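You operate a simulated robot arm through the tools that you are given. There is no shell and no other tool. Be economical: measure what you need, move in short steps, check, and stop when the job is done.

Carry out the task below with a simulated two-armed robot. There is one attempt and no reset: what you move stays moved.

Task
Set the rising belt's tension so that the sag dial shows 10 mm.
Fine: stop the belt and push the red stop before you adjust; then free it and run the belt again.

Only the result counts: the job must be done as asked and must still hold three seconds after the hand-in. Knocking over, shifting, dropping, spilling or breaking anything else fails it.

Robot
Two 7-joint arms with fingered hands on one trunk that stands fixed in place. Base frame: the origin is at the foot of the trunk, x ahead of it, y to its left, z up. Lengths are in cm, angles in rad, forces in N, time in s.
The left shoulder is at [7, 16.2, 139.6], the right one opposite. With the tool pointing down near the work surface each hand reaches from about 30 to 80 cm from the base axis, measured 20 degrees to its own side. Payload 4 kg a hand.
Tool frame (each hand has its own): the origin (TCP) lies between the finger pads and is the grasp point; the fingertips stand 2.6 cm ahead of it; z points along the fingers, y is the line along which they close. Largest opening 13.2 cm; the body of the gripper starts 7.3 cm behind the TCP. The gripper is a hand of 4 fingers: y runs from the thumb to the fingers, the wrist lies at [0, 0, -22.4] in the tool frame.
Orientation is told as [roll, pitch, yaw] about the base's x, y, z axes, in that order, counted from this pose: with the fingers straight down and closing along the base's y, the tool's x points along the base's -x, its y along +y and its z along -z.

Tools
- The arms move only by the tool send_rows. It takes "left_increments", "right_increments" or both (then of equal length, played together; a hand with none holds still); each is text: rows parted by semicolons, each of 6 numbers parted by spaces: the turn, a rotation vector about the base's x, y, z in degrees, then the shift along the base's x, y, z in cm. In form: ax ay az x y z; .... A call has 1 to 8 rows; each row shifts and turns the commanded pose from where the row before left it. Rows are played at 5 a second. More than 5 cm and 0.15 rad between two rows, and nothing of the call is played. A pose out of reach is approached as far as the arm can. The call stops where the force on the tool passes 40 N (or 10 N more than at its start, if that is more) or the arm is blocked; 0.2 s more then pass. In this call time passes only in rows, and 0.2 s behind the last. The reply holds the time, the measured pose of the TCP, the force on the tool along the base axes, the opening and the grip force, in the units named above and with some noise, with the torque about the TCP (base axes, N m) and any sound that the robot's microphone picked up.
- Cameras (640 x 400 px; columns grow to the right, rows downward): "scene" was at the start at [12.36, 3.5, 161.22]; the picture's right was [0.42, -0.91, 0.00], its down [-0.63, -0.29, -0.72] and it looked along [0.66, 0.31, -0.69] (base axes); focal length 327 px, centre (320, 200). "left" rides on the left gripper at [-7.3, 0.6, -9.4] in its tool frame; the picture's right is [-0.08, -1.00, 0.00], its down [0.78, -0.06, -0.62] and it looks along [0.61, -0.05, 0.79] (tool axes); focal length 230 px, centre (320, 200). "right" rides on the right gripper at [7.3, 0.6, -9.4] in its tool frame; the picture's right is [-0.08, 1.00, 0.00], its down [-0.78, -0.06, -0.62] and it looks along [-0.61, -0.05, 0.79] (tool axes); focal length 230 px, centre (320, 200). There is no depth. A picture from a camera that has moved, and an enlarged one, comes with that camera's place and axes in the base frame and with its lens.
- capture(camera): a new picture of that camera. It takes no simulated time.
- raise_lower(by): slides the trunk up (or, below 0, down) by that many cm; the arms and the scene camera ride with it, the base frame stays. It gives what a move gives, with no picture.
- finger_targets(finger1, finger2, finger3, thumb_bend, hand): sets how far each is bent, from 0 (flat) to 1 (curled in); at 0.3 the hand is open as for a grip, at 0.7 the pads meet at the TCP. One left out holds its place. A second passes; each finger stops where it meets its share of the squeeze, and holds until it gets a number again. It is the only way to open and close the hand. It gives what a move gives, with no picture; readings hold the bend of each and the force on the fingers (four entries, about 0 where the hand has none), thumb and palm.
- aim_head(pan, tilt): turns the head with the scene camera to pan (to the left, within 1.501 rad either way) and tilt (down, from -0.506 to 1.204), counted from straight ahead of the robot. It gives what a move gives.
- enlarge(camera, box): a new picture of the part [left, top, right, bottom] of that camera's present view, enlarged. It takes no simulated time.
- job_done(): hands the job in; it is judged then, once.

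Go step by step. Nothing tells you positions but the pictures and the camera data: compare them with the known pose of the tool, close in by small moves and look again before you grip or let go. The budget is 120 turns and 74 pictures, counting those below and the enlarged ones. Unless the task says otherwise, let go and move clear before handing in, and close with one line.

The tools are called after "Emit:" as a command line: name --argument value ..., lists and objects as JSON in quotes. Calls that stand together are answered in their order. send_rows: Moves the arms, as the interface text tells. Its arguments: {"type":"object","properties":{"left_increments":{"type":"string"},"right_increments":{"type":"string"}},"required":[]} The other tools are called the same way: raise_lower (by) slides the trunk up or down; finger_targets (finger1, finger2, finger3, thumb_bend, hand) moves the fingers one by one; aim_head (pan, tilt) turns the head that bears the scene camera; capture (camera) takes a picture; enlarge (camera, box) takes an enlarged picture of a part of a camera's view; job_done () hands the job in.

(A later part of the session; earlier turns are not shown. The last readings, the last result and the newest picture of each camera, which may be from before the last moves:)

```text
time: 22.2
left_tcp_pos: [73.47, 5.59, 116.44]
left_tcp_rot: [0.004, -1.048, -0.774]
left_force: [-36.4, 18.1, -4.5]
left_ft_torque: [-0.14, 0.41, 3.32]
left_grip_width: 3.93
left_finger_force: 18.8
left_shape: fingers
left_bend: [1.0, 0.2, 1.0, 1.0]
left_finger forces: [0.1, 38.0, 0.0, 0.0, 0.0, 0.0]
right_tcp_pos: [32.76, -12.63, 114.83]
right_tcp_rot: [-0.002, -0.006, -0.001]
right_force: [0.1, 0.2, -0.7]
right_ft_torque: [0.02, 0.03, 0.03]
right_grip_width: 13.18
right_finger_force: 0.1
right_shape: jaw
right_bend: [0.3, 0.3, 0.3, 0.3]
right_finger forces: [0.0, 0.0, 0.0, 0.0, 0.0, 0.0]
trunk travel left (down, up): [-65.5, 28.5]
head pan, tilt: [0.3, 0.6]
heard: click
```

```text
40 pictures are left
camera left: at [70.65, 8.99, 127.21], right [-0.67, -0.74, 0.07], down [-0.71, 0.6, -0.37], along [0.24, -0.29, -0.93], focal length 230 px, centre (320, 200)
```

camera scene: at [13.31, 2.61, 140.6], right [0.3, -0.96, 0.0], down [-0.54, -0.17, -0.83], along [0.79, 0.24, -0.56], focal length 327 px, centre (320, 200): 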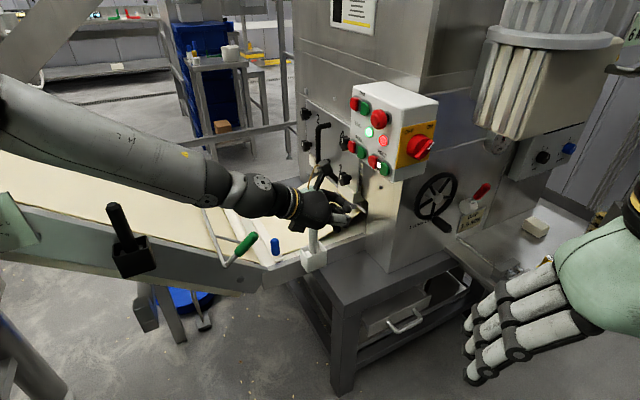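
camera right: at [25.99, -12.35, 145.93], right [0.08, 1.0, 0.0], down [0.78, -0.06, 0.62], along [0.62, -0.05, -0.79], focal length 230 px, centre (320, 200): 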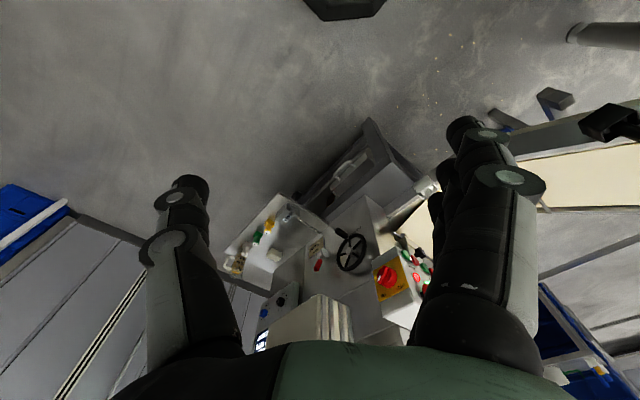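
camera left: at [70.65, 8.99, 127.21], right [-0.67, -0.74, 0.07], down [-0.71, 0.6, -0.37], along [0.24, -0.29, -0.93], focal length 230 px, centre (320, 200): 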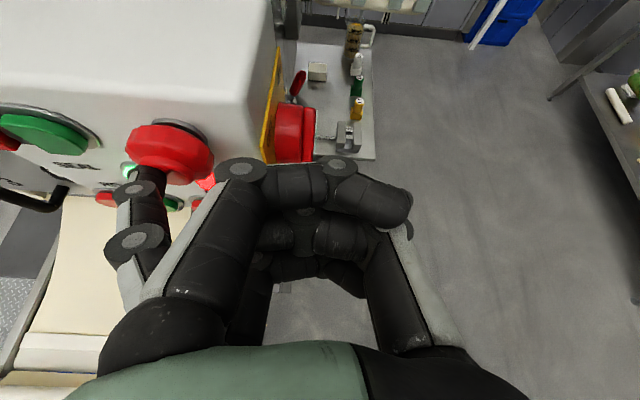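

Click heard at the E-stop. I'll back off and verify that it latched.

Emit:
send_rows --left_increments "0 0 0 -1.5 1.4 0; 0 0 0 -2 2 0; 0 0 0 -2 2 0; 0 0 0 -2 2 0; 0 0 0 -2 2 0; 0 0 0 -2 2 1"

Emit:
capture --camera "left"

Emit:
enlarge --camera "scene" --box '[310, 70, 470, 200]'

```text
time: 23.6
left_tcp_pos: [62.4, 16.56, 117.12]
left_tcp_rot: [0.007, -1.048, -0.779]
left_force: [0.3, 0.6, 1.0]
left_ft_torque: [-0.02, 0.03, -0.01]
left_grip_width: 3.92
left_finger_force: 0.1
left_shape: fingers
left_bend: [1.0, 0.25, 1.0, 1.0]
left_finger forces: [0.0, 0.0, 0.0, 0.0, 0.0, 0.1]
right_tcp_pos: [33.2, -12.91, 114.66]
right_tcp_rot: [-0.001, -0.003, -0.001]
right_force: [-0.5, 0.4, -0.4]
right_ft_torque: [0.0, -0.03, -0.02]
right_grip_width: 13.18
right_finger_force: 0.0
right_shape: jaw
right_bend: [0.3, 0.3, 0.3, 0.3]
right_finger forces: [0.0, 0.1, 0.0, 0.0, 0.0, 0.1]
trunk travel left (down, up): [-65.5, 28.5]
head pan, tilt: [0.3, 0.6]
```

```text
39 pictures are left
camera left: at [59.45, 20.02, 127.92], right [-0.67, -0.74, 0.06], down [-0.71, 0.6, -0.37], along [0.24, -0.29, -0.93], focal length 230 px, centre (320, 200)
```

left: 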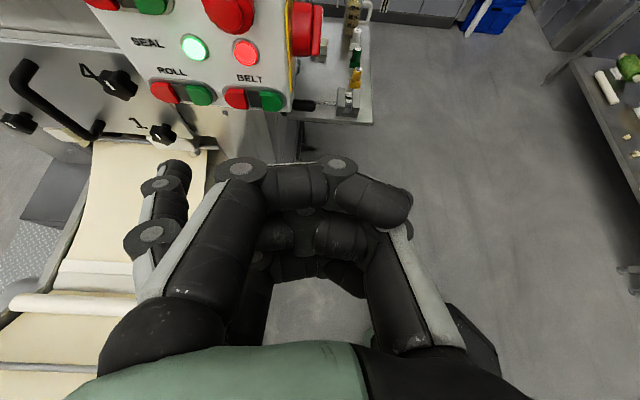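

```text
3.08 times, centred on (390, 135) of scene
camera zoom: at [13.17, 2.7, 140.61], right [0.3, -0.96, 0.0], down [-0.54, -0.17, -0.83], along [0.79, 0.24, -0.56], focal length 1007 px, centre (105, 400)
```

zoom: 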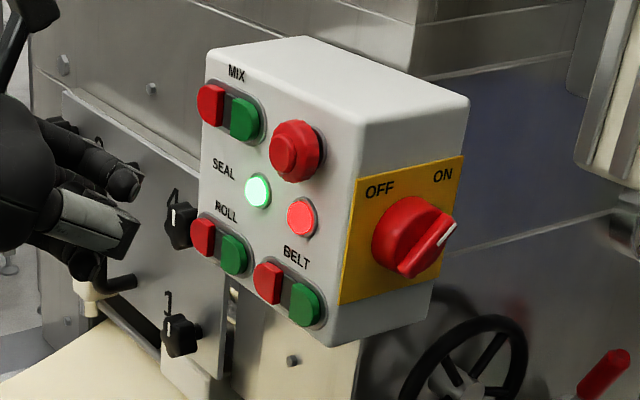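

The E-stop is latched in and the belt is stopped. Next I'll look at the dial panel from the present camera height to triangulate it.

Emit:
aim_head --pan 1.1 --tilt 0.6

Emit:
capture --camera "scene"

```text
time: 24.7
left_tcp_pos: [62.68, 16.43, 116.93]
left_tcp_rot: [0.008, -1.048, -0.776]
left_force: [0.1, -0.6, -0.2]
left_ft_torque: [0.01, -0.01, -0.04]
left_grip_width: 3.95
left_finger_force: 0.0
left_shape: fingers
left_bend: [1.0, 0.25, 1.0, 1.0]
left_finger forces: [0.1, 0.0, 0.0, 0.1, 0.0, 0.0]
right_tcp_pos: [33.28, -12.95, 114.64]
right_tcp_rot: [0.0, 0.0, 0.002]
right_force: [0.3, -0.3, -0.2]
right_ft_torque: [0.01, 0.0, -0.03]
right_grip_width: 13.16
right_finger_force: 0.0
right_shape: jaw
right_bend: [0.3, 0.3, 0.3, 0.3]
right_finger forces: [0.0, 0.0, 0.1, 0.0, 0.0, 0.0]
trunk travel left (down, up): [-65.5, 28.5]
head pan, tilt: [1.1, 0.6]
```

```text
37 pictures are left
camera scene: at [8.89, 7.88, 140.6], right [0.89, -0.45, 0.0], down [-0.26, -0.5, -0.83], along [0.38, 0.73, -0.56], focal length 327 px, centre (320, 200)
```

scene: 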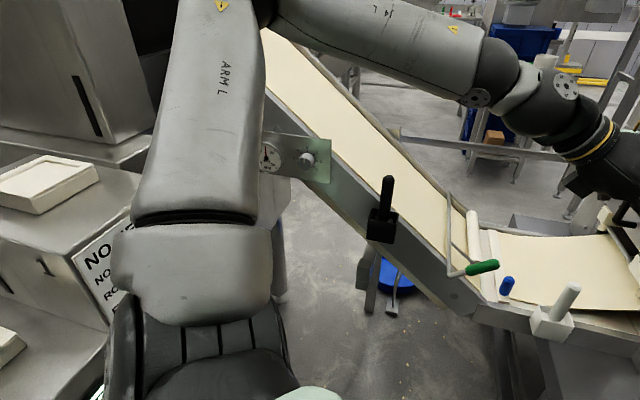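

Emit:
enlarge --camera "scene" --box '[250, 115, 350, 195]'

```text
5.00 times, centred on (300, 155) of scene
camera zoom: at [8.89, 7.88, 140.6], right [0.89, -0.45, 0.0], down [-0.26, -0.5, -0.83], along [0.38, 0.73, -0.56], focal length 1636 px, centre (420, 425)
```

zoom: 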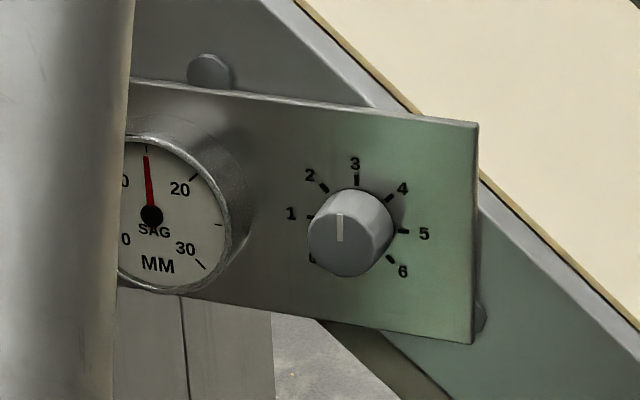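

The knob points at 3 while the dial shows 15. It is about 4 cm wide at (37.8, 72, 103.7), on a level, vertical panel with outward normal about (-0.71, -0.70, 0). I'll raise the trunk and turn the left hand toward it.

Emit:
raise_lower --by 10

Emit:
send_rows --left_increments "0 0 0 -4 2.5 0; 0 0 0 -4 2.5 0; 6.94 -1.82 3.49 -3 2 0; 6.94 -1.82 3.49 -3 2 0; 6.94 -1.82 3.49 -2 3 0; 6.94 -1.82 3.49 -2 3 0; 6.94 -1.82 3.49 -2 3 0; 6.94 -1.82 3.49 -2 3 0"

Emit:
capture --camera "scene"

```text
time: 26.1
left_tcp_pos: [62.66, 16.63, 127.01]
left_tcp_rot: [0.006, -1.046, -0.775]
left_force: [-0.1, 0.7, -0.2]
left_ft_torque: [-0.01, -0.01, -0.01]
left_grip_width: 3.93
left_finger_force: 0.0
left_shape: fingers
left_bend: [1.0, 0.25, 1.0, 1.0]
left_finger forces: [0.0, 0.0, 0.1, 0.0, 0.0, 0.0]
right_tcp_pos: [33.32, -12.97, 124.7]
right_tcp_rot: [-0.001, 0.001, 0.001]
right_force: [-0.1, -0.5, 0.7]
right_ft_torque: [-0.03, 0.0, -0.05]
right_grip_width: 13.17
right_finger_force: 0.1
right_shape: jaw
right_bend: [0.3, 0.3, 0.3, 0.3]
right_finger forces: [0.1, 0.0, 0.0, 0.0, 0.0, 0.0]
trunk travel left (down, up): [-75.5, 18.5]
head pan, tilt: [1.1, 0.6]
```

```text
time: 27.9
left_tcp_pos: [44.6, 31.71, 130.62]
left_tcp_rot: [0.683, -0.702, -1.038]
left_force: [-0.4, 0.4, 0.3]
left_ft_torque: [-0.02, -0.01, 0.0]
left_grip_width: 3.94
left_finger_force: 0.0
left_shape: fingers
left_bend: [1.0, 0.25, 1.0, 1.0]
left_finger forces: [0.0, 0.1, 0.0, 0.0, 0.0, 0.1]
left hand out of reach, approached as far as the arm can: row 6, 7, 8
right_tcp_pos: [33.19, -12.87, 124.67]
right_tcp_rot: [-0.001, 0.0, 0.001]
right_force: [1.1, -0.5, 0.0]
right_ft_torque: [0.01, 0.02, -0.03]
right_grip_width: 13.18
right_finger_force: 0.1
right_shape: jaw
right_bend: [0.3, 0.3, 0.3, 0.3]
right_finger forces: [0.1, 0.0, 0.0, 0.0, 0.1, 0.1]
trunk travel left (down, up): [-75.5, 18.5]
head pan, tilt: [1.1, 0.6]
```

```text
35 pictures are left
camera scene: at [8.85, 8.01, 150.59], right [0.89, -0.45, 0.0], down [-0.26, -0.5, -0.82], along [0.37, 0.73, -0.57], focal length 327 px, centre (320, 200)
```

scene: 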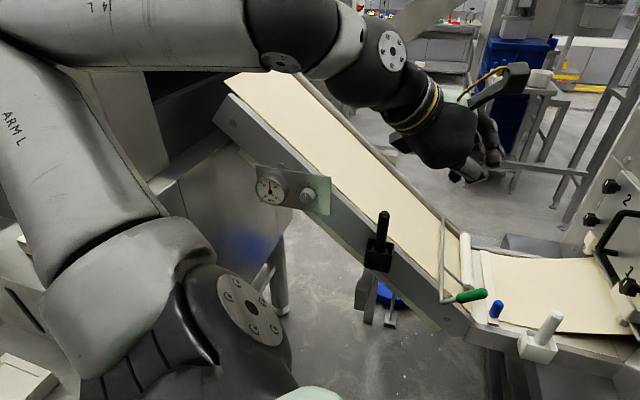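

The wrist is too close to the shoulder here. I'll move the hand outward to the left before finishing the turn.

Emit:
send_rows --left_increments "0 0 0 0 3.5 0; 0 0 0 0 3.5 0; 0 0 0 0 3.5 0; 0 0 0 0 3.5 0; 0 0 0 0 3.5 0"

```text
time: 29.1
left_tcp_pos: [44.71, 40.95, 131.06]
left_tcp_rot: [0.678, -0.702, -1.031]
left_force: [-1.1, 1.3, -0.3]
left_ft_torque: [0.02, -0.01, 0.04]
left_grip_width: 3.91
left_finger_force: 0.0
left_shape: fingers
left_bend: [1.0, 0.25, 1.0, 1.0]
left_finger forces: [0.0, 0.0, 0.0, 0.0, 0.0, 0.0]
left hand out of reach, approached as far as the arm can: row 3, 4, 5
right_tcp_pos: [33.2, -12.69, 124.7]
right_tcp_rot: [-0.003, 0.0, 0.001]
right_force: [0.1, -0.8, -0.3]
right_ft_torque: [0.01, 0.01, 0.02]
right_grip_width: 13.2
right_finger_force: 0.0
right_shape: jaw
right_bend: [0.3, 0.3, 0.3, 0.3]
right_finger forces: [0.1, 0.0, 0.1, 0.1, 0.1, 0.1]
trunk travel left (down, up): [-75.5, 18.5]
head pan, tilt: [1.1, 0.6]
```

Emit:
raise_lower --by 12

Emit:
send_rows --left_increments "0 0 0 0 0 -4; 0 0 0 0 0 -4; 0 0 0 0 0 -4; 0 0 0 0 0 -4; 0 0 0 0 2 -2; 0 0 0 0 3 0; 0 0 0 -1 3 0; 0 0 0 -1 3 0"

Emit:
capture --camera "scene"

```text
time: 30.6
left_tcp_pos: [44.61, 40.62, 143.21]
left_tcp_rot: [0.677, -0.704, -1.033]
left_force: [0.5, 0.7, 0.0]
left_ft_torque: [-0.02, 0.0, -0.01]
left_grip_width: 3.91
left_finger_force: 0.1
left_shape: fingers
left_bend: [1.0, 0.25, 1.0, 1.0]
left_finger forces: [0.0, 0.0, 0.0, 0.0, 0.1, 0.1]
right_tcp_pos: [33.26, -13.07, 136.63]
right_tcp_rot: [-0.001, 0.001, 0.001]
right_force: [-0.7, -1.1, 0.6]
right_ft_torque: [0.0, 0.01, -0.01]
right_grip_width: 13.18
right_finger_force: 0.0
right_shape: jaw
right_bend: [0.3, 0.3, 0.3, 0.3]
right_finger forces: [0.0, 0.0, 0.1, 0.0, 0.0, 0.0]
trunk travel left (down, up): [-87.5, 6.5]
head pan, tilt: [1.1, 0.6]
```

```text
time: 32.4
left_tcp_pos: [44.1, 39.85, 141.06]
left_tcp_rot: [0.674, -0.705, -1.022]
left_force: [-0.5, 0.5, 0.9]
left_ft_torque: [0.01, -0.01, 0.0]
left_grip_width: 3.95
left_finger_force: 0.0
left_shape: fingers
left_bend: [1.0, 0.25, 1.0, 1.0]
left_finger forces: [0.0, 0.1, 0.0, 0.0, 0.1, 0.1]
left hand out of reach, approached as far as the arm can: row 1, 2, 3, 4, 5, 6, 7, 8
right_tcp_pos: [33.35, -12.81, 136.66]
right_tcp_rot: [0.001, 0.001, 0.001]
right_force: [0.6, -0.7, 0.6]
right_ft_torque: [-0.01, 0.0, -0.01]
right_grip_width: 13.18
right_finger_force: 0.1
right_shape: jaw
right_bend: [0.3, 0.3, 0.3, 0.3]
right_finger forces: [0.0, 0.0, 0.1, 0.0, 0.1, 0.0]
trunk travel left (down, up): [-87.5, 6.5]
head pan, tilt: [1.1, 0.6]
```

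```text
34 pictures are left
camera scene: at [8.89, 7.88, 162.6], right [0.89, -0.45, 0.0], down [-0.26, -0.5, -0.83], along [0.37, 0.74, -0.56], focal length 327 px, centre (320, 200)
```

scene: 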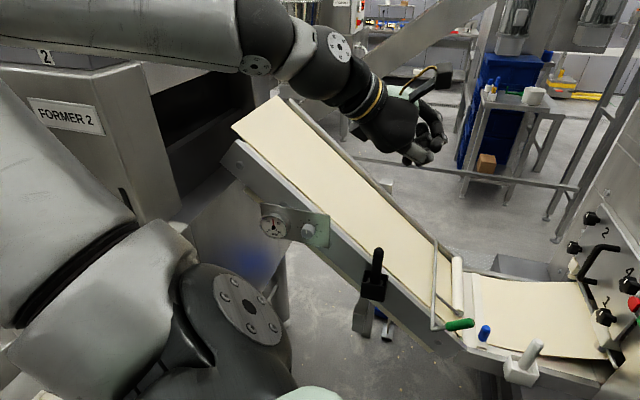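

The wrist is caught on a joint limit in this posture. I'll unwind toward the starting orientation first, then tilt straight toward the knob.

Emit:
send_rows --left_increments "-1.5 5.89 4.51 0.5 0 0; -1.5 5.89 4.51 0.5 0 0; -1.5 5.89 4.51 0.5 0.5 -1; -1.5 5.89 4.51 0.5 0.5 -2; -1.5 5.89 4.51 0.5 0.5 -2; -1.5 5.89 4.51 0.5 0.5 -2; -1.5 5.89 4.51 0.5 1 -2; -1.5 5.89 4.51 0.5 1 -2"

```text
time: 34.2
left_tcp_pos: [48.2, 44.07, 129.87]
left_tcp_rot: [0.028, -0.1, -0.086]
left_force: [0.0, -0.1, -1.1]
left_ft_torque: [0.0, 0.0, 0.0]
left_grip_width: 3.93
left_finger_force: 0.2
left_shape: fingers
left_bend: [1.0, 0.25, 1.0, 1.0]
left_finger forces: [0.0, 0.0, 0.1, 0.0, 0.0, 0.1]
right_tcp_pos: [33.48, -12.94, 136.65]
right_tcp_rot: [-0.001, 0.002, -0.001]
right_force: [0.1, -0.1, 0.2]
right_ft_torque: [0.02, 0.03, 0.02]
right_grip_width: 13.18
right_finger_force: 0.1
right_shape: jaw
right_bend: [0.3, 0.3, 0.3, 0.3]
right_finger forces: [0.1, 0.0, 0.1, 0.0, 0.0, 0.1]
trunk travel left (down, up): [-87.5, 6.5]
head pan, tilt: [1.1, 0.6]
```

Posture is back to natural. Now I'll tilt toward the knob while moving to the robot side of the belt.

Emit:
send_rows --left_increments "-1.5 5.89 4.51 -2 1 0; 5.6 -5.68 0 -2 1.3 -0.5; 5.6 -5.68 0 -2 1.3 -0.5; 5.6 -5.68 0 -2 1.3 -0.5; 5.6 -5.68 0 -2 1.3 -0.5; 5.6 -5.68 0 -2 1.3 -0.5; 5.6 -5.68 0 -2 1.3 -0.5"

Emit:
capture --camera "scene"

```text
time: 35.8
left_tcp_pos: [36.37, 53.18, 127.72]
left_tcp_rot: [0.529, -0.491, -0.117]
left_force: [0.7, 0.6, -0.4]
left_ft_torque: [0.0, -0.03, -0.03]
left_grip_width: 3.93
left_finger_force: 0.1
left_shape: fingers
left_bend: [1.0, 0.25, 1.0, 1.0]
left_finger forces: [0.0, 0.0, 0.0, 0.1, 0.1, 0.0]
left hand out of reach, approached as far as the arm can: row 6, 7
right_tcp_pos: [33.26, -12.75, 136.75]
right_tcp_rot: [0.0, -0.001, 0.0]
right_force: [0.3, 0.1, 0.1]
right_ft_torque: [-0.05, 0.01, 0.0]
right_grip_width: 13.2
right_finger_force: 0.0
right_shape: jaw
right_bend: [0.3, 0.3, 0.3, 0.3]
right_finger forces: [0.1, 0.1, 0.1, 0.0, 0.0, 0.1]
trunk travel left (down, up): [-87.5, 6.5]
head pan, tilt: [1.1, 0.6]
```

```text
33 pictures are left
camera scene: at [8.91, 8.15, 162.59], right [0.89, -0.45, 0.0], down [-0.26, -0.51, -0.82], along [0.37, 0.73, -0.57], focal length 327 px, centre (320, 200)
```

scene: 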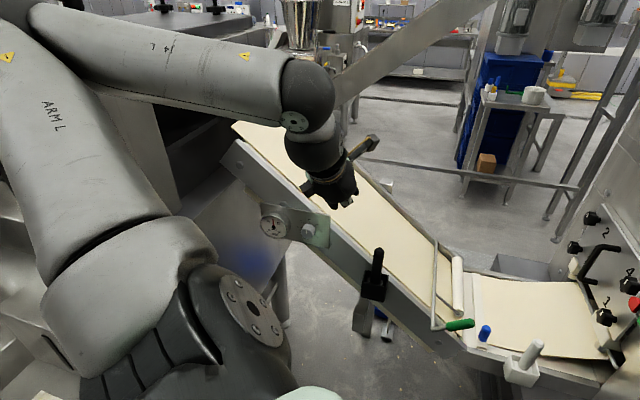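

The arm limits the tilt to about 40–50° down-slant. That still works: I can grip the knob slanted with the fingers closing horizontally along the panel, and rotate about the knob axis. I'll roll the hand for that.

Emit:
send_rows --left_increments "-3.4 -3.33 5.58 0 0 0; -3.4 -3.33 5.58 0 0 0; -3.4 -3.33 5.58 0 0 0; -3.4 -3.33 5.58 0 0 0; -3.4 -3.33 5.58 0 0 0; -3.4 -3.33 5.58 0 0 0"

Emit:
finger_targets --hand "left" --finger1 0.3 --finger2 0.3 --finger3 0.3 --thumb_bend 0.3

Emit:
capture --camera "left"

```text
time: 37.2
left_tcp_pos: [36.47, 53.15, 127.97]
left_tcp_rot: [-0.01, -0.704, 0.791]
left_force: [-0.2, -0.9, -0.3]
left_ft_torque: [0.02, 0.0, 0.0]
left_grip_width: 3.95
left_finger_force: 0.1
left_shape: fingers
left_bend: [1.0, 0.25, 1.0, 1.0]
left_finger forces: [0.0, 0.1, 0.1, 0.0, 0.0, 0.0]
right_tcp_pos: [33.25, -12.85, 136.66]
right_tcp_rot: [0.0, -0.001, 0.001]
right_force: [-0.2, 1.1, 0.1]
right_ft_torque: [-0.01, 0.0, -0.01]
right_grip_width: 13.18
right_finger_force: 0.0
right_shape: jaw
right_bend: [0.3, 0.3, 0.3, 0.3]
right_finger forces: [0.0, 0.1, 0.0, 0.0, 0.1, 0.0]
trunk travel left (down, up): [-87.5, 6.5]
head pan, tilt: [1.1, 0.6]
```

```text
time: 38.2
left_tcp_pos: [36.57, 53.23, 127.98]
left_tcp_rot: [-0.008, -0.703, 0.789]
left_force: [-0.1, 0.6, 0.1]
left_ft_torque: [0.03, 0.04, 0.0]
left_grip_width: 13.56
left_finger_force: 0.0
left_shape: fingers
left_bend: [0.3, 0.3, 0.3, 0.3]
left_finger forces: [0.1, 0.1, 0.1, 0.1, 0.0, 0.0]
right_tcp_pos: [33.4, -12.88, 136.64]
right_tcp_rot: [0.0, 0.0, -0.002]
right_force: [0.5, -0.2, -1.3]
right_ft_torque: [0.03, 0.02, 0.0]
right_grip_width: 13.17
right_finger_force: 0.0
right_shape: jaw
right_bend: [0.3, 0.3, 0.3, 0.3]
right_finger forces: [0.0, 0.0, 0.1, 0.0, 0.1, 0.1]
trunk travel left (down, up): [-87.5, 6.5]
head pan, tilt: [1.1, 0.6]
```

```text
32 pictures are left
camera left: at [35.65, 53.18, 139.68], right [0.75, -0.66, 0.06], down [-0.66, -0.75, -0.04], along [0.07, -0.01, -1.0], focal length 230 px, centre (320, 200)
```

left: 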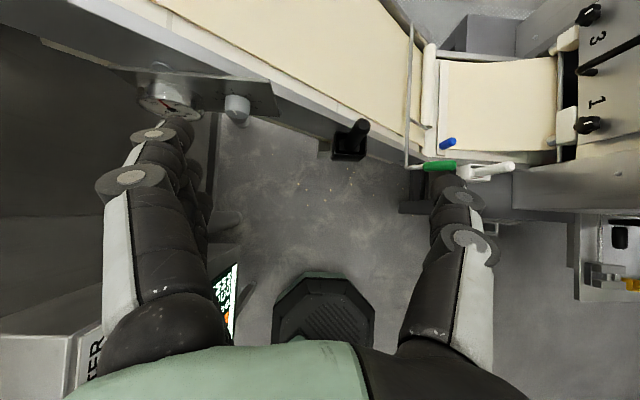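

The hand reached a good slanted pose, and its camera confirms the knob at (37.9, 72.1, 103.7) and the panel at 45°. I'll tuck the outer fingers, narrow the opening, and come to a standoff.

Emit:
finger_targets --hand "left" --finger1 1 --finger2 0.45 --finger3 1 --thumb_bend 0.45

Emit:
send_rows --left_increments "0 0 0 -1 2 -3; 0 0 0 -1 2 -3; 0 0 0 -1 2 -3; 0 0 0 -1 2 -3; 0 0 0 -0.5 2 -3; 0 0 0 0 1.5 -2.5"

Emit:
capture --camera "left"

Emit:
capture --camera "scene"

```text
time: 39.2
left_tcp_pos: [36.64, 53.15, 128.11]
left_tcp_rot: [-0.009, -0.703, 0.789]
left_force: [-0.2, 0.2, -0.4]
left_ft_torque: [0.0, 0.01, 0.01]
left_grip_width: 5.07
left_finger_force: 0.0
left_shape: fingers
left_bend: [1.0, 0.45, 1.0, 0.45]
left_finger forces: [0.0, 0.0, 0.0, 0.1, 0.0, 0.1]
right_tcp_pos: [33.31, -12.9, 136.74]
right_tcp_rot: [-0.002, 0.0, 0.0]
right_force: [0.5, -0.1, -0.2]
right_ft_torque: [-0.01, 0.02, 0.0]
right_grip_width: 13.2
right_finger_force: 0.1
right_shape: jaw
right_bend: [0.3, 0.3, 0.3, 0.3]
right_finger forces: [0.0, 0.0, 0.0, 0.0, 0.1, 0.1]
trunk travel left (down, up): [-87.5, 6.5]
head pan, tilt: [1.1, 0.6]
```

```text
time: 40.6
left_tcp_pos: [32.04, 64.75, 110.57]
left_tcp_rot: [-0.009, -0.703, 0.789]
left_force: [-0.1, 1.0, 0.6]
left_ft_torque: [0.01, -0.02, 0.0]
left_grip_width: 5.06
left_finger_force: 0.0
left_shape: fingers
left_bend: [1.0, 0.45, 1.0, 0.45]
left_finger forces: [0.0, 0.2, 0.0, 0.0, 0.1, 0.1]
right_tcp_pos: [33.34, -12.67, 136.64]
right_tcp_rot: [0.001, 0.0, -0.001]
right_force: [0.3, 0.8, 0.0]
right_ft_torque: [0.02, -0.02, -0.02]
right_grip_width: 13.19
right_finger_force: 0.1
right_shape: jaw
right_bend: [0.3, 0.3, 0.3, 0.3]
right_finger forces: [0.0, 0.0, 0.0, 0.0, 0.0, 0.1]
trunk travel left (down, up): [-87.5, 6.5]
head pan, tilt: [1.1, 0.6]
```

```text
31 pictures are left
camera left: at [31.16, 64.91, 122.26], right [0.75, -0.66, 0.06], down [-0.66, -0.75, -0.04], along [0.07, -0.01, -1.0], focal length 230 px, centre (320, 200)
```

left: 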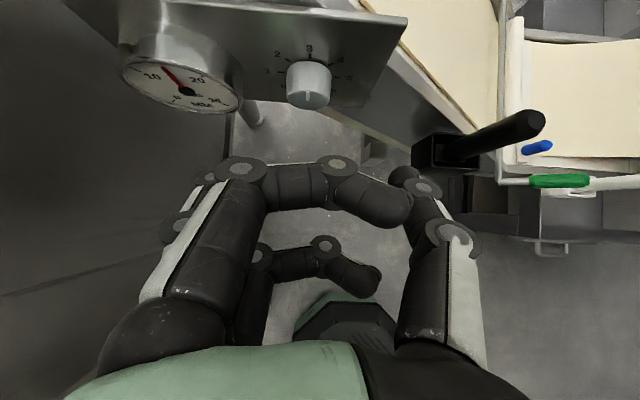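

```text
30 pictures are left
camera scene: at [9.03, 8.0, 162.59], right [0.89, -0.45, 0.0], down [-0.26, -0.5, -0.82], along [0.37, 0.73, -0.57], focal length 327 px, centre (320, 200)
```

scene: 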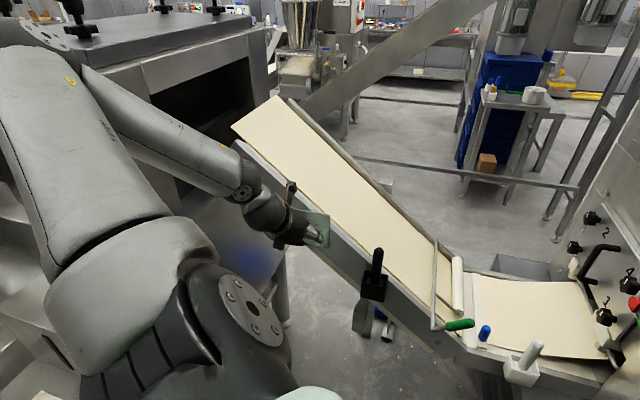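

Now the knob is in view just ahead. I'll try to tilt the tool a bit more toward the panel normal before closing in.

Emit:
send_rows --left_increments "5.3 -5.37 0 0 0 0; 5.3 -5.37 0 0 0 0; 5.3 -5.37 0 0 0 -1; 5.3 -5.37 0 0 0 -1"

Emit:
capture --camera "left"

```text
time: 41.6
left_tcp_pos: [32.95, 66.7, 111.02]
left_tcp_rot: [0.063, -1.18, 0.729]
left_force: [-2.3, 0.4, -2.0]
left_ft_torque: [0.15, -0.18, -0.14]
left_grip_width: 5.04
left_finger_force: 0.1
left_shape: fingers
left_bend: [1.0, 0.45, 1.0, 0.45]
left_finger forces: [0.0, 0.0, 0.0, 0.0, 0.0, 0.1]
left hand out of reach, approached as far as the arm can: row 4
right_tcp_pos: [33.56, -12.95, 136.62]
right_tcp_rot: [0.002, 0.001, 0.0]
right_force: [1.1, -0.9, -0.1]
right_ft_torque: [0.02, 0.05, -0.02]
right_grip_width: 13.16
right_finger_force: 0.0
right_shape: jaw
right_bend: [0.3, 0.3, 0.3, 0.3]
right_finger forces: [0.1, 0.1, 0.0, 0.0, 0.0, 0.0]
trunk travel left (down, up): [-87.5, 6.5]
head pan, tilt: [1.1, 0.6]
```

```text
29 pictures are left
camera left: at [28.5, 62.67, 121.18], right [0.73, -0.68, 0.05], down [-0.58, -0.65, -0.49], along [0.37, 0.33, -0.87], focal length 230 px, centre (320, 200)
```

left: 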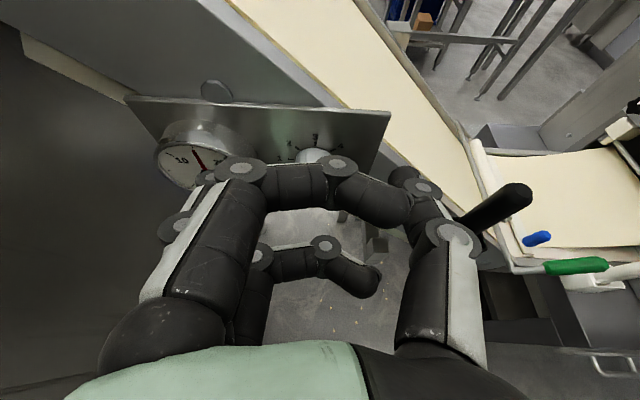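

Emit:
send_rows --left_increments "-5 5 0 -0.5 -0.5 -0.5"

```text
time: 42.0
left_tcp_pos: [32.15, 66.17, 110.48]
left_tcp_rot: [0.057, -1.055, 0.736]
left_force: [0.5, -0.4, -0.4]
left_ft_torque: [0.02, -0.02, -0.01]
left_grip_width: 5.04
left_finger_force: 0.1
left_shape: fingers
left_bend: [1.0, 0.45, 1.0, 0.45]
left_finger forces: [0.0, 0.0, 0.0, 0.0, 0.0, 0.0]
right_tcp_pos: [33.25, -13.09, 136.71]
right_tcp_rot: [0.002, -0.001, 0.002]
right_force: [-0.4, 0.6, 1.3]
right_ft_torque: [0.06, -0.01, -0.01]
right_grip_width: 13.18
right_finger_force: 0.2
right_shape: jaw
right_bend: [0.3, 0.3, 0.3, 0.3]
right_finger forces: [0.1, 0.0, 0.1, 0.0, 0.1, 0.1]
trunk travel left (down, up): [-87.5, 6.5]
head pan, tilt: [1.1, 0.6]
```

The hand is free again with a 60° tilt. I'll descend and move to about 2 cm short of the gripping position, then check alignment.

Emit:
send_rows --left_increments "0 0 0 0 0 -2; 0 0 0 0 0 -2; 0 0 0 0 0 -2; 0 0 0 1.3 1.4 -0.2; 0 0 0 1.3 1.4 0; 0 0 0 1.2 1.3 0"

Emit:
capture --camera "left"

Emit:
enlarge --camera "scene" --box '[230, 160, 390, 260]'

```text
time: 43.4
left_tcp_pos: [36.02, 70.29, 104.18]
left_tcp_rot: [0.054, -1.054, 0.737]
left_force: [-0.9, -1.6, -0.6]
left_ft_torque: [-0.01, 0.0, 0.04]
left_grip_width: 5.05
left_finger_force: 0.1
left_shape: fingers
left_bend: [1.0, 0.45, 1.0, 0.45]
left_finger forces: [0.0, 0.7, 0.0, 0.0, 0.1, 0.0]
right_tcp_pos: [33.28, -12.86, 136.64]
right_tcp_rot: [-0.001, 0.0, 0.0]
right_force: [-0.2, -0.3, -0.8]
right_ft_torque: [0.02, 0.01, -0.02]
right_grip_width: 13.15
right_finger_force: 0.0
right_shape: jaw
right_bend: [0.3, 0.3, 0.3, 0.3]
right_finger forces: [0.1, 0.0, 0.1, 0.0, 0.1, 0.0]
trunk travel left (down, up): [-87.5, 6.5]
head pan, tilt: [1.1, 0.6]
```

```text
28 pictures are left
camera left: at [32.58, 67.31, 114.95], right [0.73, -0.68, 0.04], down [-0.62, -0.69, -0.38], along [0.29, 0.25, -0.92], focal length 230 px, centre (320, 200)
```

left: 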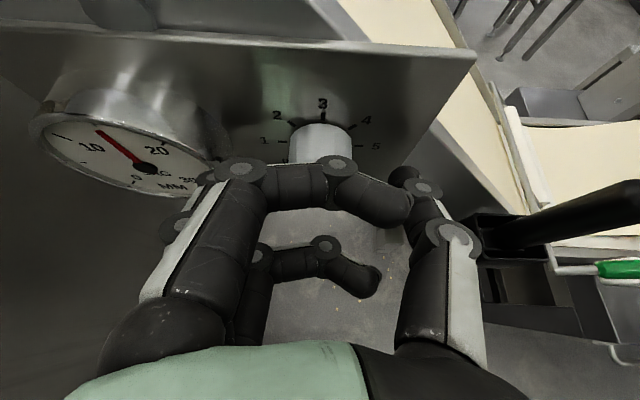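

```text
4.00 times, centred on (310, 210) of scene
camera zoom: at [8.94, 7.88, 162.59], right [0.89, -0.45, 0.0], down [-0.26, -0.5, -0.82], along [0.37, 0.74, -0.57], focal length 1309 px, centre (360, 160)
```

zoom: 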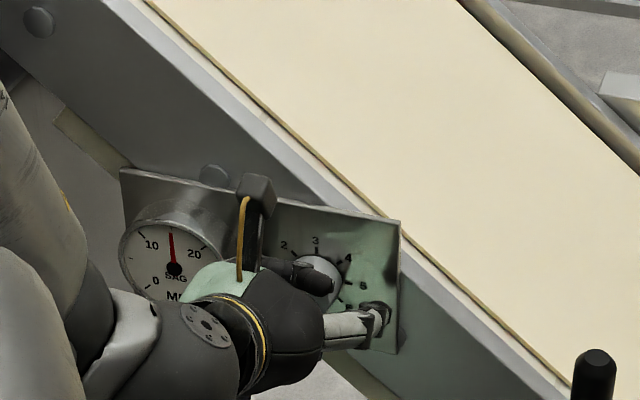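

The knob sits slightly right of the finger midpoint and finger 2 is near the dial. I'll shift right 0.8 cm and advance gently.

Emit:
send_rows --left_increments "0 0 0 0.1 -0.9 0.3; 0 0 0 0.4 0.4 0; 0 0 0 0.35 0.35 0"

Emit:
capture --camera "left"

```text
time: 44.2
left_tcp_pos: [36.89, 70.23, 104.46]
left_tcp_rot: [0.054, -1.051, 0.736]
left_force: [-0.1, -1.0, 0.2]
left_ft_torque: [0.02, 0.02, 0.0]
left_grip_width: 5.06
left_finger_force: 0.0
left_shape: fingers
left_bend: [1.0, 0.45, 1.0, 0.45]
left_finger forces: [0.0, 0.0, 0.0, 0.0, 0.0, 0.0]
right_tcp_pos: [33.21, -12.91, 136.62]
right_tcp_rot: [0.001, 0.0, 0.0]
right_force: [-0.2, 0.2, -0.2]
right_ft_torque: [0.03, 0.04, -0.02]
right_grip_width: 13.19
right_finger_force: 0.1
right_shape: jaw
right_bend: [0.3, 0.3, 0.3, 0.3]
right_finger forces: [0.0, 0.0, 0.0, 0.0, 0.0, 0.0]
trunk travel left (down, up): [-87.5, 6.5]
head pan, tilt: [1.1, 0.6]
```

```text
26 pictures are left
camera left: at [33.34, 67.16, 115.25], right [0.73, -0.68, 0.04], down [-0.62, -0.69, -0.38], along [0.29, 0.25, -0.92], focal length 230 px, centre (320, 200)
```

left: 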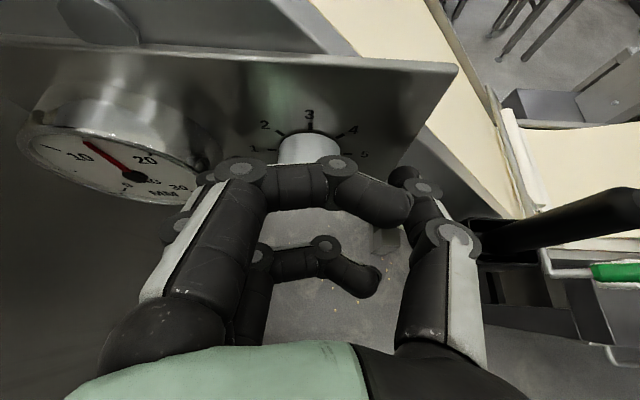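

Emit:
send_rows --left_increments "0 0 0 0.35 0.35 0; 0 0 0 0.35 0.35 0; 0 0 0 0.3 0.3 0"

Emit:
finger_targets --hand "left" --finger2 0.57 --thumb_bend 0.57

Emit:
capture --camera "left"

Emit:
enlarge --camera "scene" --box '[250, 170, 370, 250]'

```text
time: 45.0
left_tcp_pos: [37.23, 70.88, 104.34]
left_tcp_rot: [0.054, -1.048, 0.738]
left_force: [-12.7, -15.7, -2.3]
left_ft_torque: [-0.29, 0.09, 0.99]
left_grip_width: 5.05
left_finger_force: 10.2
left_shape: fingers
left_bend: [1.0, 0.47, 1.0, 0.45]
left_finger forces: [0.0, 19.8, 0.0, 0.0, 0.0, 0.0]
right_tcp_pos: [33.07, -13.27, 136.75]
right_tcp_rot: [0.002, -0.002, 0.002]
right_force: [-0.8, -0.3, 0.0]
right_ft_torque: [0.04, 0.01, -0.01]
right_grip_width: 13.19
right_finger_force: 0.1
right_shape: jaw
right_bend: [0.3, 0.3, 0.3, 0.3]
right_finger forces: [0.0, 0.1, 0.0, 0.0, 0.1, 0.1]
trunk travel left (down, up): [-87.5, 6.5]
head pan, tilt: [1.1, 0.6]
```

```text
time: 46.0
left_tcp_pos: [37.29, 70.82, 104.64]
left_tcp_rot: [0.054, -1.053, 0.736]
left_force: [-17.8, -23.9, -9.0]
left_ft_torque: [-0.55, 0.25, 1.36]
left_grip_width: 4.88
left_finger_force: 19.0
left_shape: fingers
left_bend: [1.0, 0.5, 1.0, 0.51]
left_finger forces: [0.1, 29.4, 0.0, 0.0, 8.8, 0.1]
right_tcp_pos: [32.98, -13.26, 136.61]
right_tcp_rot: [0.003, 0.0, -0.001]
right_force: [0.0, -0.1, -0.1]
right_ft_torque: [0.0, -0.01, -0.03]
right_grip_width: 13.17
right_finger_force: 0.0
right_shape: jaw
right_bend: [0.3, 0.3, 0.3, 0.3]
right_finger forces: [0.1, 0.0, 0.0, 0.1, 0.0, 0.1]
trunk travel left (down, up): [-87.5, 6.5]
head pan, tilt: [1.1, 0.6]
```

```text
25 pictures are left
camera left: at [33.92, 67.77, 115.45], right [0.73, -0.68, 0.04], down [-0.62, -0.69, -0.38], along [0.29, 0.25, -0.93], focal length 230 px, centre (320, 200)
```

left: 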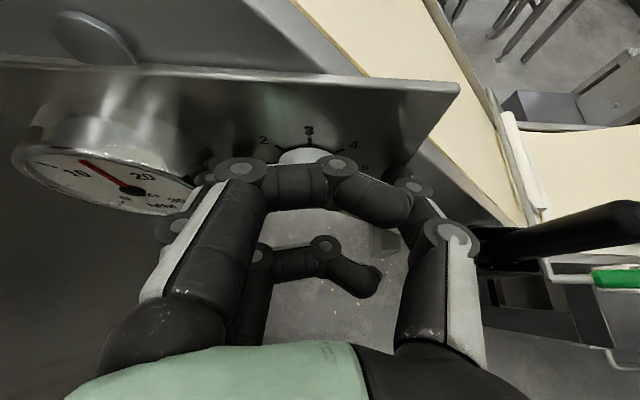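

```text
5.00 times, centred on (310, 210) of scene
camera zoom: at [8.55, 7.47, 162.64], right [0.89, -0.45, 0.0], down [-0.25, -0.5, -0.83], along [0.38, 0.74, -0.56], focal length 1636 px, centre (370, 150)
```

zoom: 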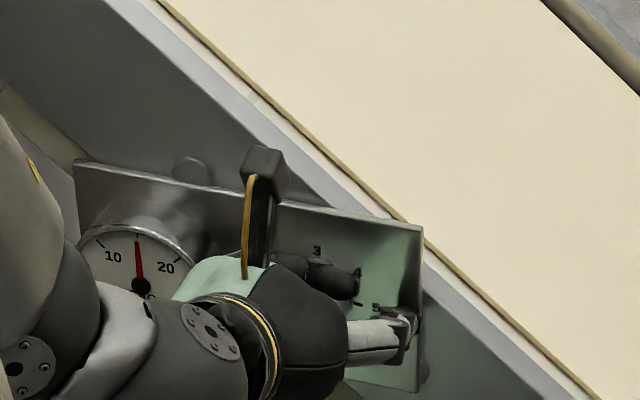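

The finger tip is pressing on the panel, so I'm slightly too deep. I'll back out 0.7 cm and close again.

Emit:
send_rows --left_increments "0 0 0 -0.25 -0.25 0; 0 0 0 -0.25 -0.25 0"

Emit:
finger_targets --hand "left" --finger2 0.6 --thumb_bend 0.6

Emit:
capture --camera "left"

```text
time: 46.6
left_tcp_pos: [37.33, 70.64, 105.04]
left_tcp_rot: [0.058, -1.061, 0.731]
left_force: [-5.5, -9.4, -1.6]
left_ft_torque: [-0.09, 0.19, -0.44]
left_grip_width: 4.62
left_finger_force: 5.7
left_shape: fingers
left_bend: [1.0, 0.55, 1.0, 0.55]
left_finger forces: [0.0, 1.5, 0.0, 0.0, 9.6, 0.1]
right_tcp_pos: [33.14, -13.2, 136.83]
right_tcp_rot: [0.002, -0.002, 0.001]
right_force: [0.3, 0.1, 0.8]
right_ft_torque: [0.06, -0.01, 0.01]
right_grip_width: 13.2
right_finger_force: 0.1
right_shape: jaw
right_bend: [0.3, 0.3, 0.3, 0.3]
right_finger forces: [0.0, 0.0, 0.0, 0.0, 0.0, 0.0]
trunk travel left (down, up): [-87.5, 6.5]
head pan, tilt: [1.1, 0.6]
```

```text
time: 47.6
left_tcp_pos: [37.12, 70.76, 104.69]
left_tcp_rot: [0.057, -1.054, 0.734]
left_force: [-2.3, 2.5, 1.4]
left_ft_torque: [0.05, 0.01, 0.01]
left_grip_width: 4.28
left_finger_force: 1.7
left_shape: fingers
left_bend: [1.0, 0.57, 1.0, 0.6]
left_finger forces: [0.0, 2.7, 0.0, 0.0, 0.5, 0.0]
right_tcp_pos: [33.29, -12.85, 136.68]
right_tcp_rot: [0.0, 0.0, 0.0]
right_force: [-0.3, 0.2, 0.8]
right_ft_torque: [0.0, 0.03, -0.01]
right_grip_width: 13.2
right_finger_force: 0.1
right_shape: jaw
right_bend: [0.3, 0.3, 0.3, 0.3]
right_finger forces: [0.0, 0.1, 0.1, 0.1, 0.0, 0.0]
trunk travel left (down, up): [-87.5, 6.5]
head pan, tilt: [1.1, 0.6]
```

```text
23 pictures are left
camera left: at [33.72, 67.75, 115.41], right [0.73, -0.68, 0.04], down [-0.62, -0.69, -0.38], along [0.29, 0.25, -0.92], focal length 230 px, centre (320, 200)
```

left: 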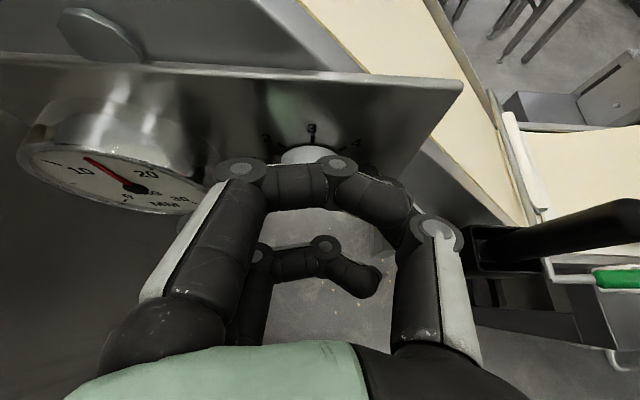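

Free of the panel now and the fingers are closing on the knob. I'll squeeze further.

Emit:
finger_targets --hand "left" --finger2 0.8 --thumb_bend 0.8

Emit:
capture --camera "left"

```text
time: 48.6
left_tcp_pos: [37.48, 70.66, 104.47]
left_tcp_rot: [0.054, -1.052, 0.735]
left_force: [7.9, -1.3, -0.2]
left_ft_torque: [-0.01, -0.1, 0.13]
left_grip_width: 3.95
left_finger_force: 16.8
left_shape: fingers
left_bend: [1.0, 0.57, 1.0, 0.68]
left_finger forces: [0.0, 14.8, 0.1, 0.0, 17.6, 0.0]
right_tcp_pos: [33.47, -12.97, 136.6]
right_tcp_rot: [0.002, 0.003, -0.001]
right_force: [0.0, -0.3, -0.1]
right_ft_torque: [0.02, 0.0, 0.03]
right_grip_width: 13.16
right_finger_force: 0.0
right_shape: jaw
right_bend: [0.3, 0.3, 0.3, 0.3]
right_finger forces: [0.1, 0.1, 0.0, 0.0, 0.1, 0.0]
trunk travel left (down, up): [-87.5, 6.5]
head pan, tilt: [1.1, 0.6]
```

```text
22 pictures are left
camera left: at [33.97, 67.61, 115.35], right [0.73, -0.68, 0.04], down [-0.62, -0.69, -0.38], along [0.29, 0.25, -0.92], focal length 230 px, centre (320, 200)
```

left: 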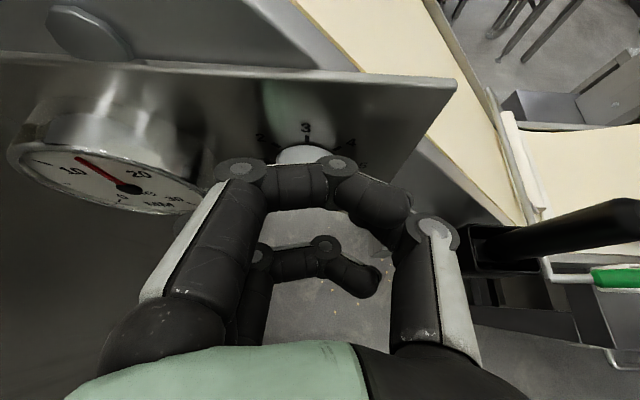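

The knob is gripped at about 15 N a side. I'll try a small clockwise turn of 16° about the knob axis and watch the dial.

Emit:
send_rows --left_increments "5.66 5.66 0 0.06 -0.06 -0.1; 5.66 5.66 0 0.05 -0.05 -0.12"

Emit:
capture --camera "left"

```text
time: 49.2
left_tcp_pos: [37.64, 70.42, 104.26]
left_tcp_rot: [0.568, -0.976, 0.295]
left_force: [10.2, -5.8, -2.2]
left_ft_torque: [-0.11, -0.15, 0.02]
left_grip_width: 3.95
left_finger_force: 17.0
left_shape: fingers
left_bend: [1.0, 0.57, 1.0, 0.68]
left_finger forces: [0.0, 11.7, 0.1, 0.1, 21.6, 0.0]
right_tcp_pos: [33.53, -13.03, 136.5]
right_tcp_rot: [0.002, 0.002, 0.001]
right_force: [-0.3, -0.3, 0.8]
right_ft_torque: [0.0, 0.03, -0.02]
right_grip_width: 13.17
right_finger_force: 0.1
right_shape: jaw
right_bend: [0.3, 0.3, 0.3, 0.3]
right_finger forces: [0.0, 0.1, 0.1, 0.1, 0.0, 0.1]
trunk travel left (down, up): [-87.5, 6.5]
head pan, tilt: [1.1, 0.6]
```

```text
21 pictures are left
camera left: at [36.3, 65.28, 114.75], right [0.71, -0.66, -0.24], down [-0.7, -0.61, -0.38], along [0.1, 0.43, -0.9], focal length 230 px, centre (320, 200)
```

left: 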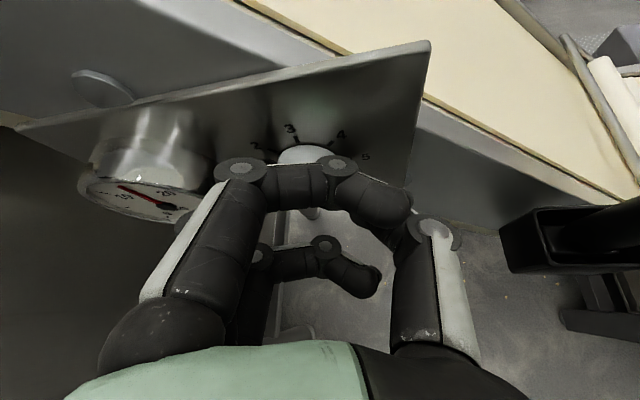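

Emit:
enlarge --camera "left" --box '[70, 110, 390, 310]'

Emit:
enlarge --camera "scene" --box '[250, 170, 370, 250]'

```text
2.00 times, centred on (230, 210) of left
camera zoom: at [36.3, 65.28, 114.75], right [0.71, -0.66, -0.24], down [-0.7, -0.61, -0.38], along [0.1, 0.43, -0.9], focal length 460 px, centre (500, 180)
```

zoom: 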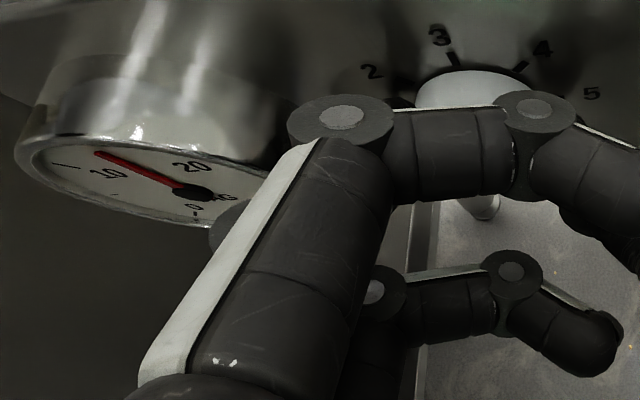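

```text
5.00 times, centred on (310, 210) of scene
camera zoom: at [9.21, 7.75, 162.58], right [0.89, -0.45, 0.0], down [-0.26, -0.5, -0.82], along [0.37, 0.74, -0.57], focal length 1636 px, centre (370, 150)
```

zoom: 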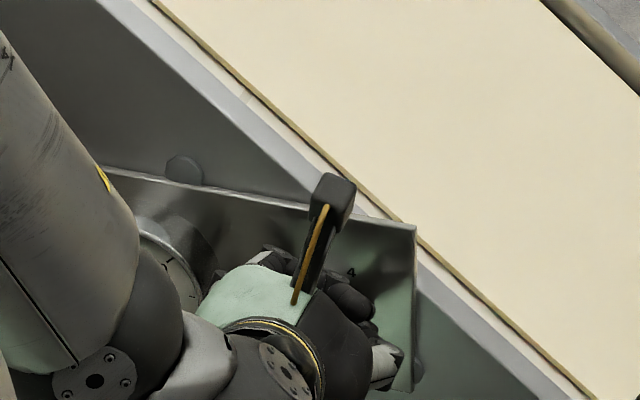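

The needle seems to have moved slightly toward 10. I'll continue clockwise by another 16°, easing the sideways force.

Emit:
send_rows --left_increments "5.66 5.66 0 0.1 -0.1 -0.12; 5.66 5.66 0 0.08 -0.08 -0.13"

Emit:
enlarge --camera "left" --box '[70, 80, 390, 280]'

```text
time: 49.8
left_tcp_pos: [37.73, 70.34, 104.0]
left_tcp_rot: [0.929, -0.806, 0.012]
left_force: [11.9, -6.6, -4.6]
left_ft_torque: [-0.12, -0.12, -0.09]
left_grip_width: 3.95
left_finger_force: 16.9
left_shape: fingers
left_bend: [1.0, 0.57, 1.0, 0.68]
left_finger forces: [0.0, 10.2, 0.1, 0.0, 22.7, 0.0]
right_tcp_pos: [33.4, -12.91, 136.54]
right_tcp_rot: [0.002, 0.002, 0.001]
right_force: [1.0, 0.0, -0.2]
right_ft_torque: [-0.02, 0.0, -0.04]
right_grip_width: 13.17
right_finger_force: 0.0
right_shape: jaw
right_bend: [0.3, 0.3, 0.3, 0.3]
right_finger forces: [0.0, 0.0, 0.0, 0.0, 0.0, 0.1]
trunk travel left (down, up): [-87.5, 6.5]
head pan, tilt: [1.1, 0.6]
```

```text
2.00 times, centred on (230, 180) of left
camera zoom: at [38.45, 63.13, 113.27], right [0.64, -0.59, -0.5], down [-0.77, -0.54, -0.34], along [-0.07, 0.6, -0.8], focal length 460 px, centre (500, 240)
```

zoom: 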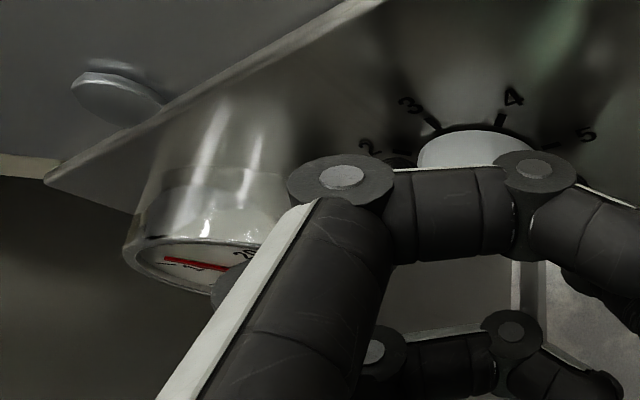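

The needle is now approaching 10. I'll add 13° to bring it to a total of about 45°, then check.

Emit:
send_rows --left_increments "4.6 4.6 0 0.04 -0.04 -0.11; 4.6 4.6 0 0.03 -0.03 -0.12"

Emit:
aim_head --pan 1.1 --tilt 0.75

Emit:
enlarge --camera "left" --box '[70, 80, 390, 280]'

Emit:
capture --camera "scene"

```text
time: 50.4
left_tcp_pos: [37.87, 70.2, 103.81]
left_tcp_rot: [1.131, -0.633, -0.123]
left_force: [10.3, -9.9, -8.5]
left_ft_torque: [-0.22, -0.1, -0.15]
left_grip_width: 3.95
left_finger_force: 17.5
left_shape: fingers
left_bend: [1.0, 0.58, 1.0, 0.68]
left_finger forces: [0.0, 10.3, 0.1, 0.1, 24.5, 0.0]
right_tcp_pos: [33.5, -12.99, 136.61]
right_tcp_rot: [0.001, 0.002, 0.001]
right_force: [-0.9, 0.9, 0.6]
right_ft_torque: [0.01, 0.01, 0.03]
right_grip_width: 13.18
right_finger_force: 0.2
right_shape: jaw
right_bend: [0.3, 0.3, 0.3, 0.3]
right_finger forces: [0.0, 0.0, 0.1, 0.1, 0.1, 0.0]
trunk travel left (down, up): [-87.5, 6.5]
head pan, tilt: [1.1, 0.6]
```

```text
time: 51.1
left_tcp_pos: [37.74, 70.4, 103.68]
left_tcp_rot: [1.13, -0.636, -0.12]
left_force: [9.2, -10.4, -9.3]
left_ft_torque: [-0.19, -0.07, -0.18]
left_grip_width: 3.96
left_finger_force: 17.5
left_shape: fingers
left_bend: [1.0, 0.58, 1.0, 0.68]
left_finger forces: [0.1, 9.9, 0.0, 0.0, 25.2, 0.0]
right_tcp_pos: [33.45, -13.11, 136.67]
right_tcp_rot: [0.001, 0.002, -0.002]
right_force: [0.6, 0.0, 0.4]
right_ft_torque: [-0.02, -0.01, -0.01]
right_grip_width: 13.16
right_finger_force: 0.1
right_shape: jaw
right_bend: [0.3, 0.3, 0.3, 0.3]
right_finger forces: [0.0, 0.1, 0.1, 0.0, 0.0, 0.1]
trunk travel left (down, up): [-87.5, 6.5]
head pan, tilt: [1.1, 0.75]
```

```text
2.00 times, centred on (230, 180) of left
camera zoom: at [39.88, 61.7, 111.54], right [0.54, -0.49, -0.68], down [-0.82, -0.49, -0.3], along [-0.18, 0.72, -0.67], focal length 460 px, centre (500, 240)
```

zoom: 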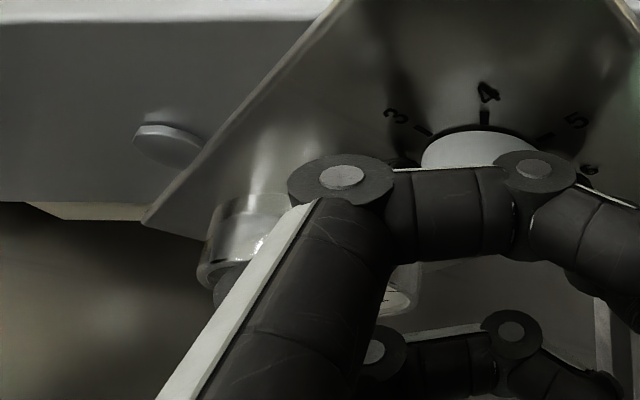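

```text
16 pictures are left
camera scene: at [8.95, 7.32, 161.3], right [0.89, -0.45, 0.0], down [-0.31, -0.61, -0.73], along [0.33, 0.65, -0.68], focal length 327 px, centre (320, 200)
```

scene: 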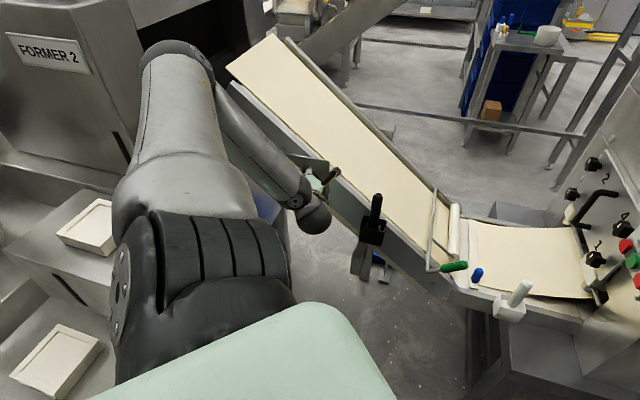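

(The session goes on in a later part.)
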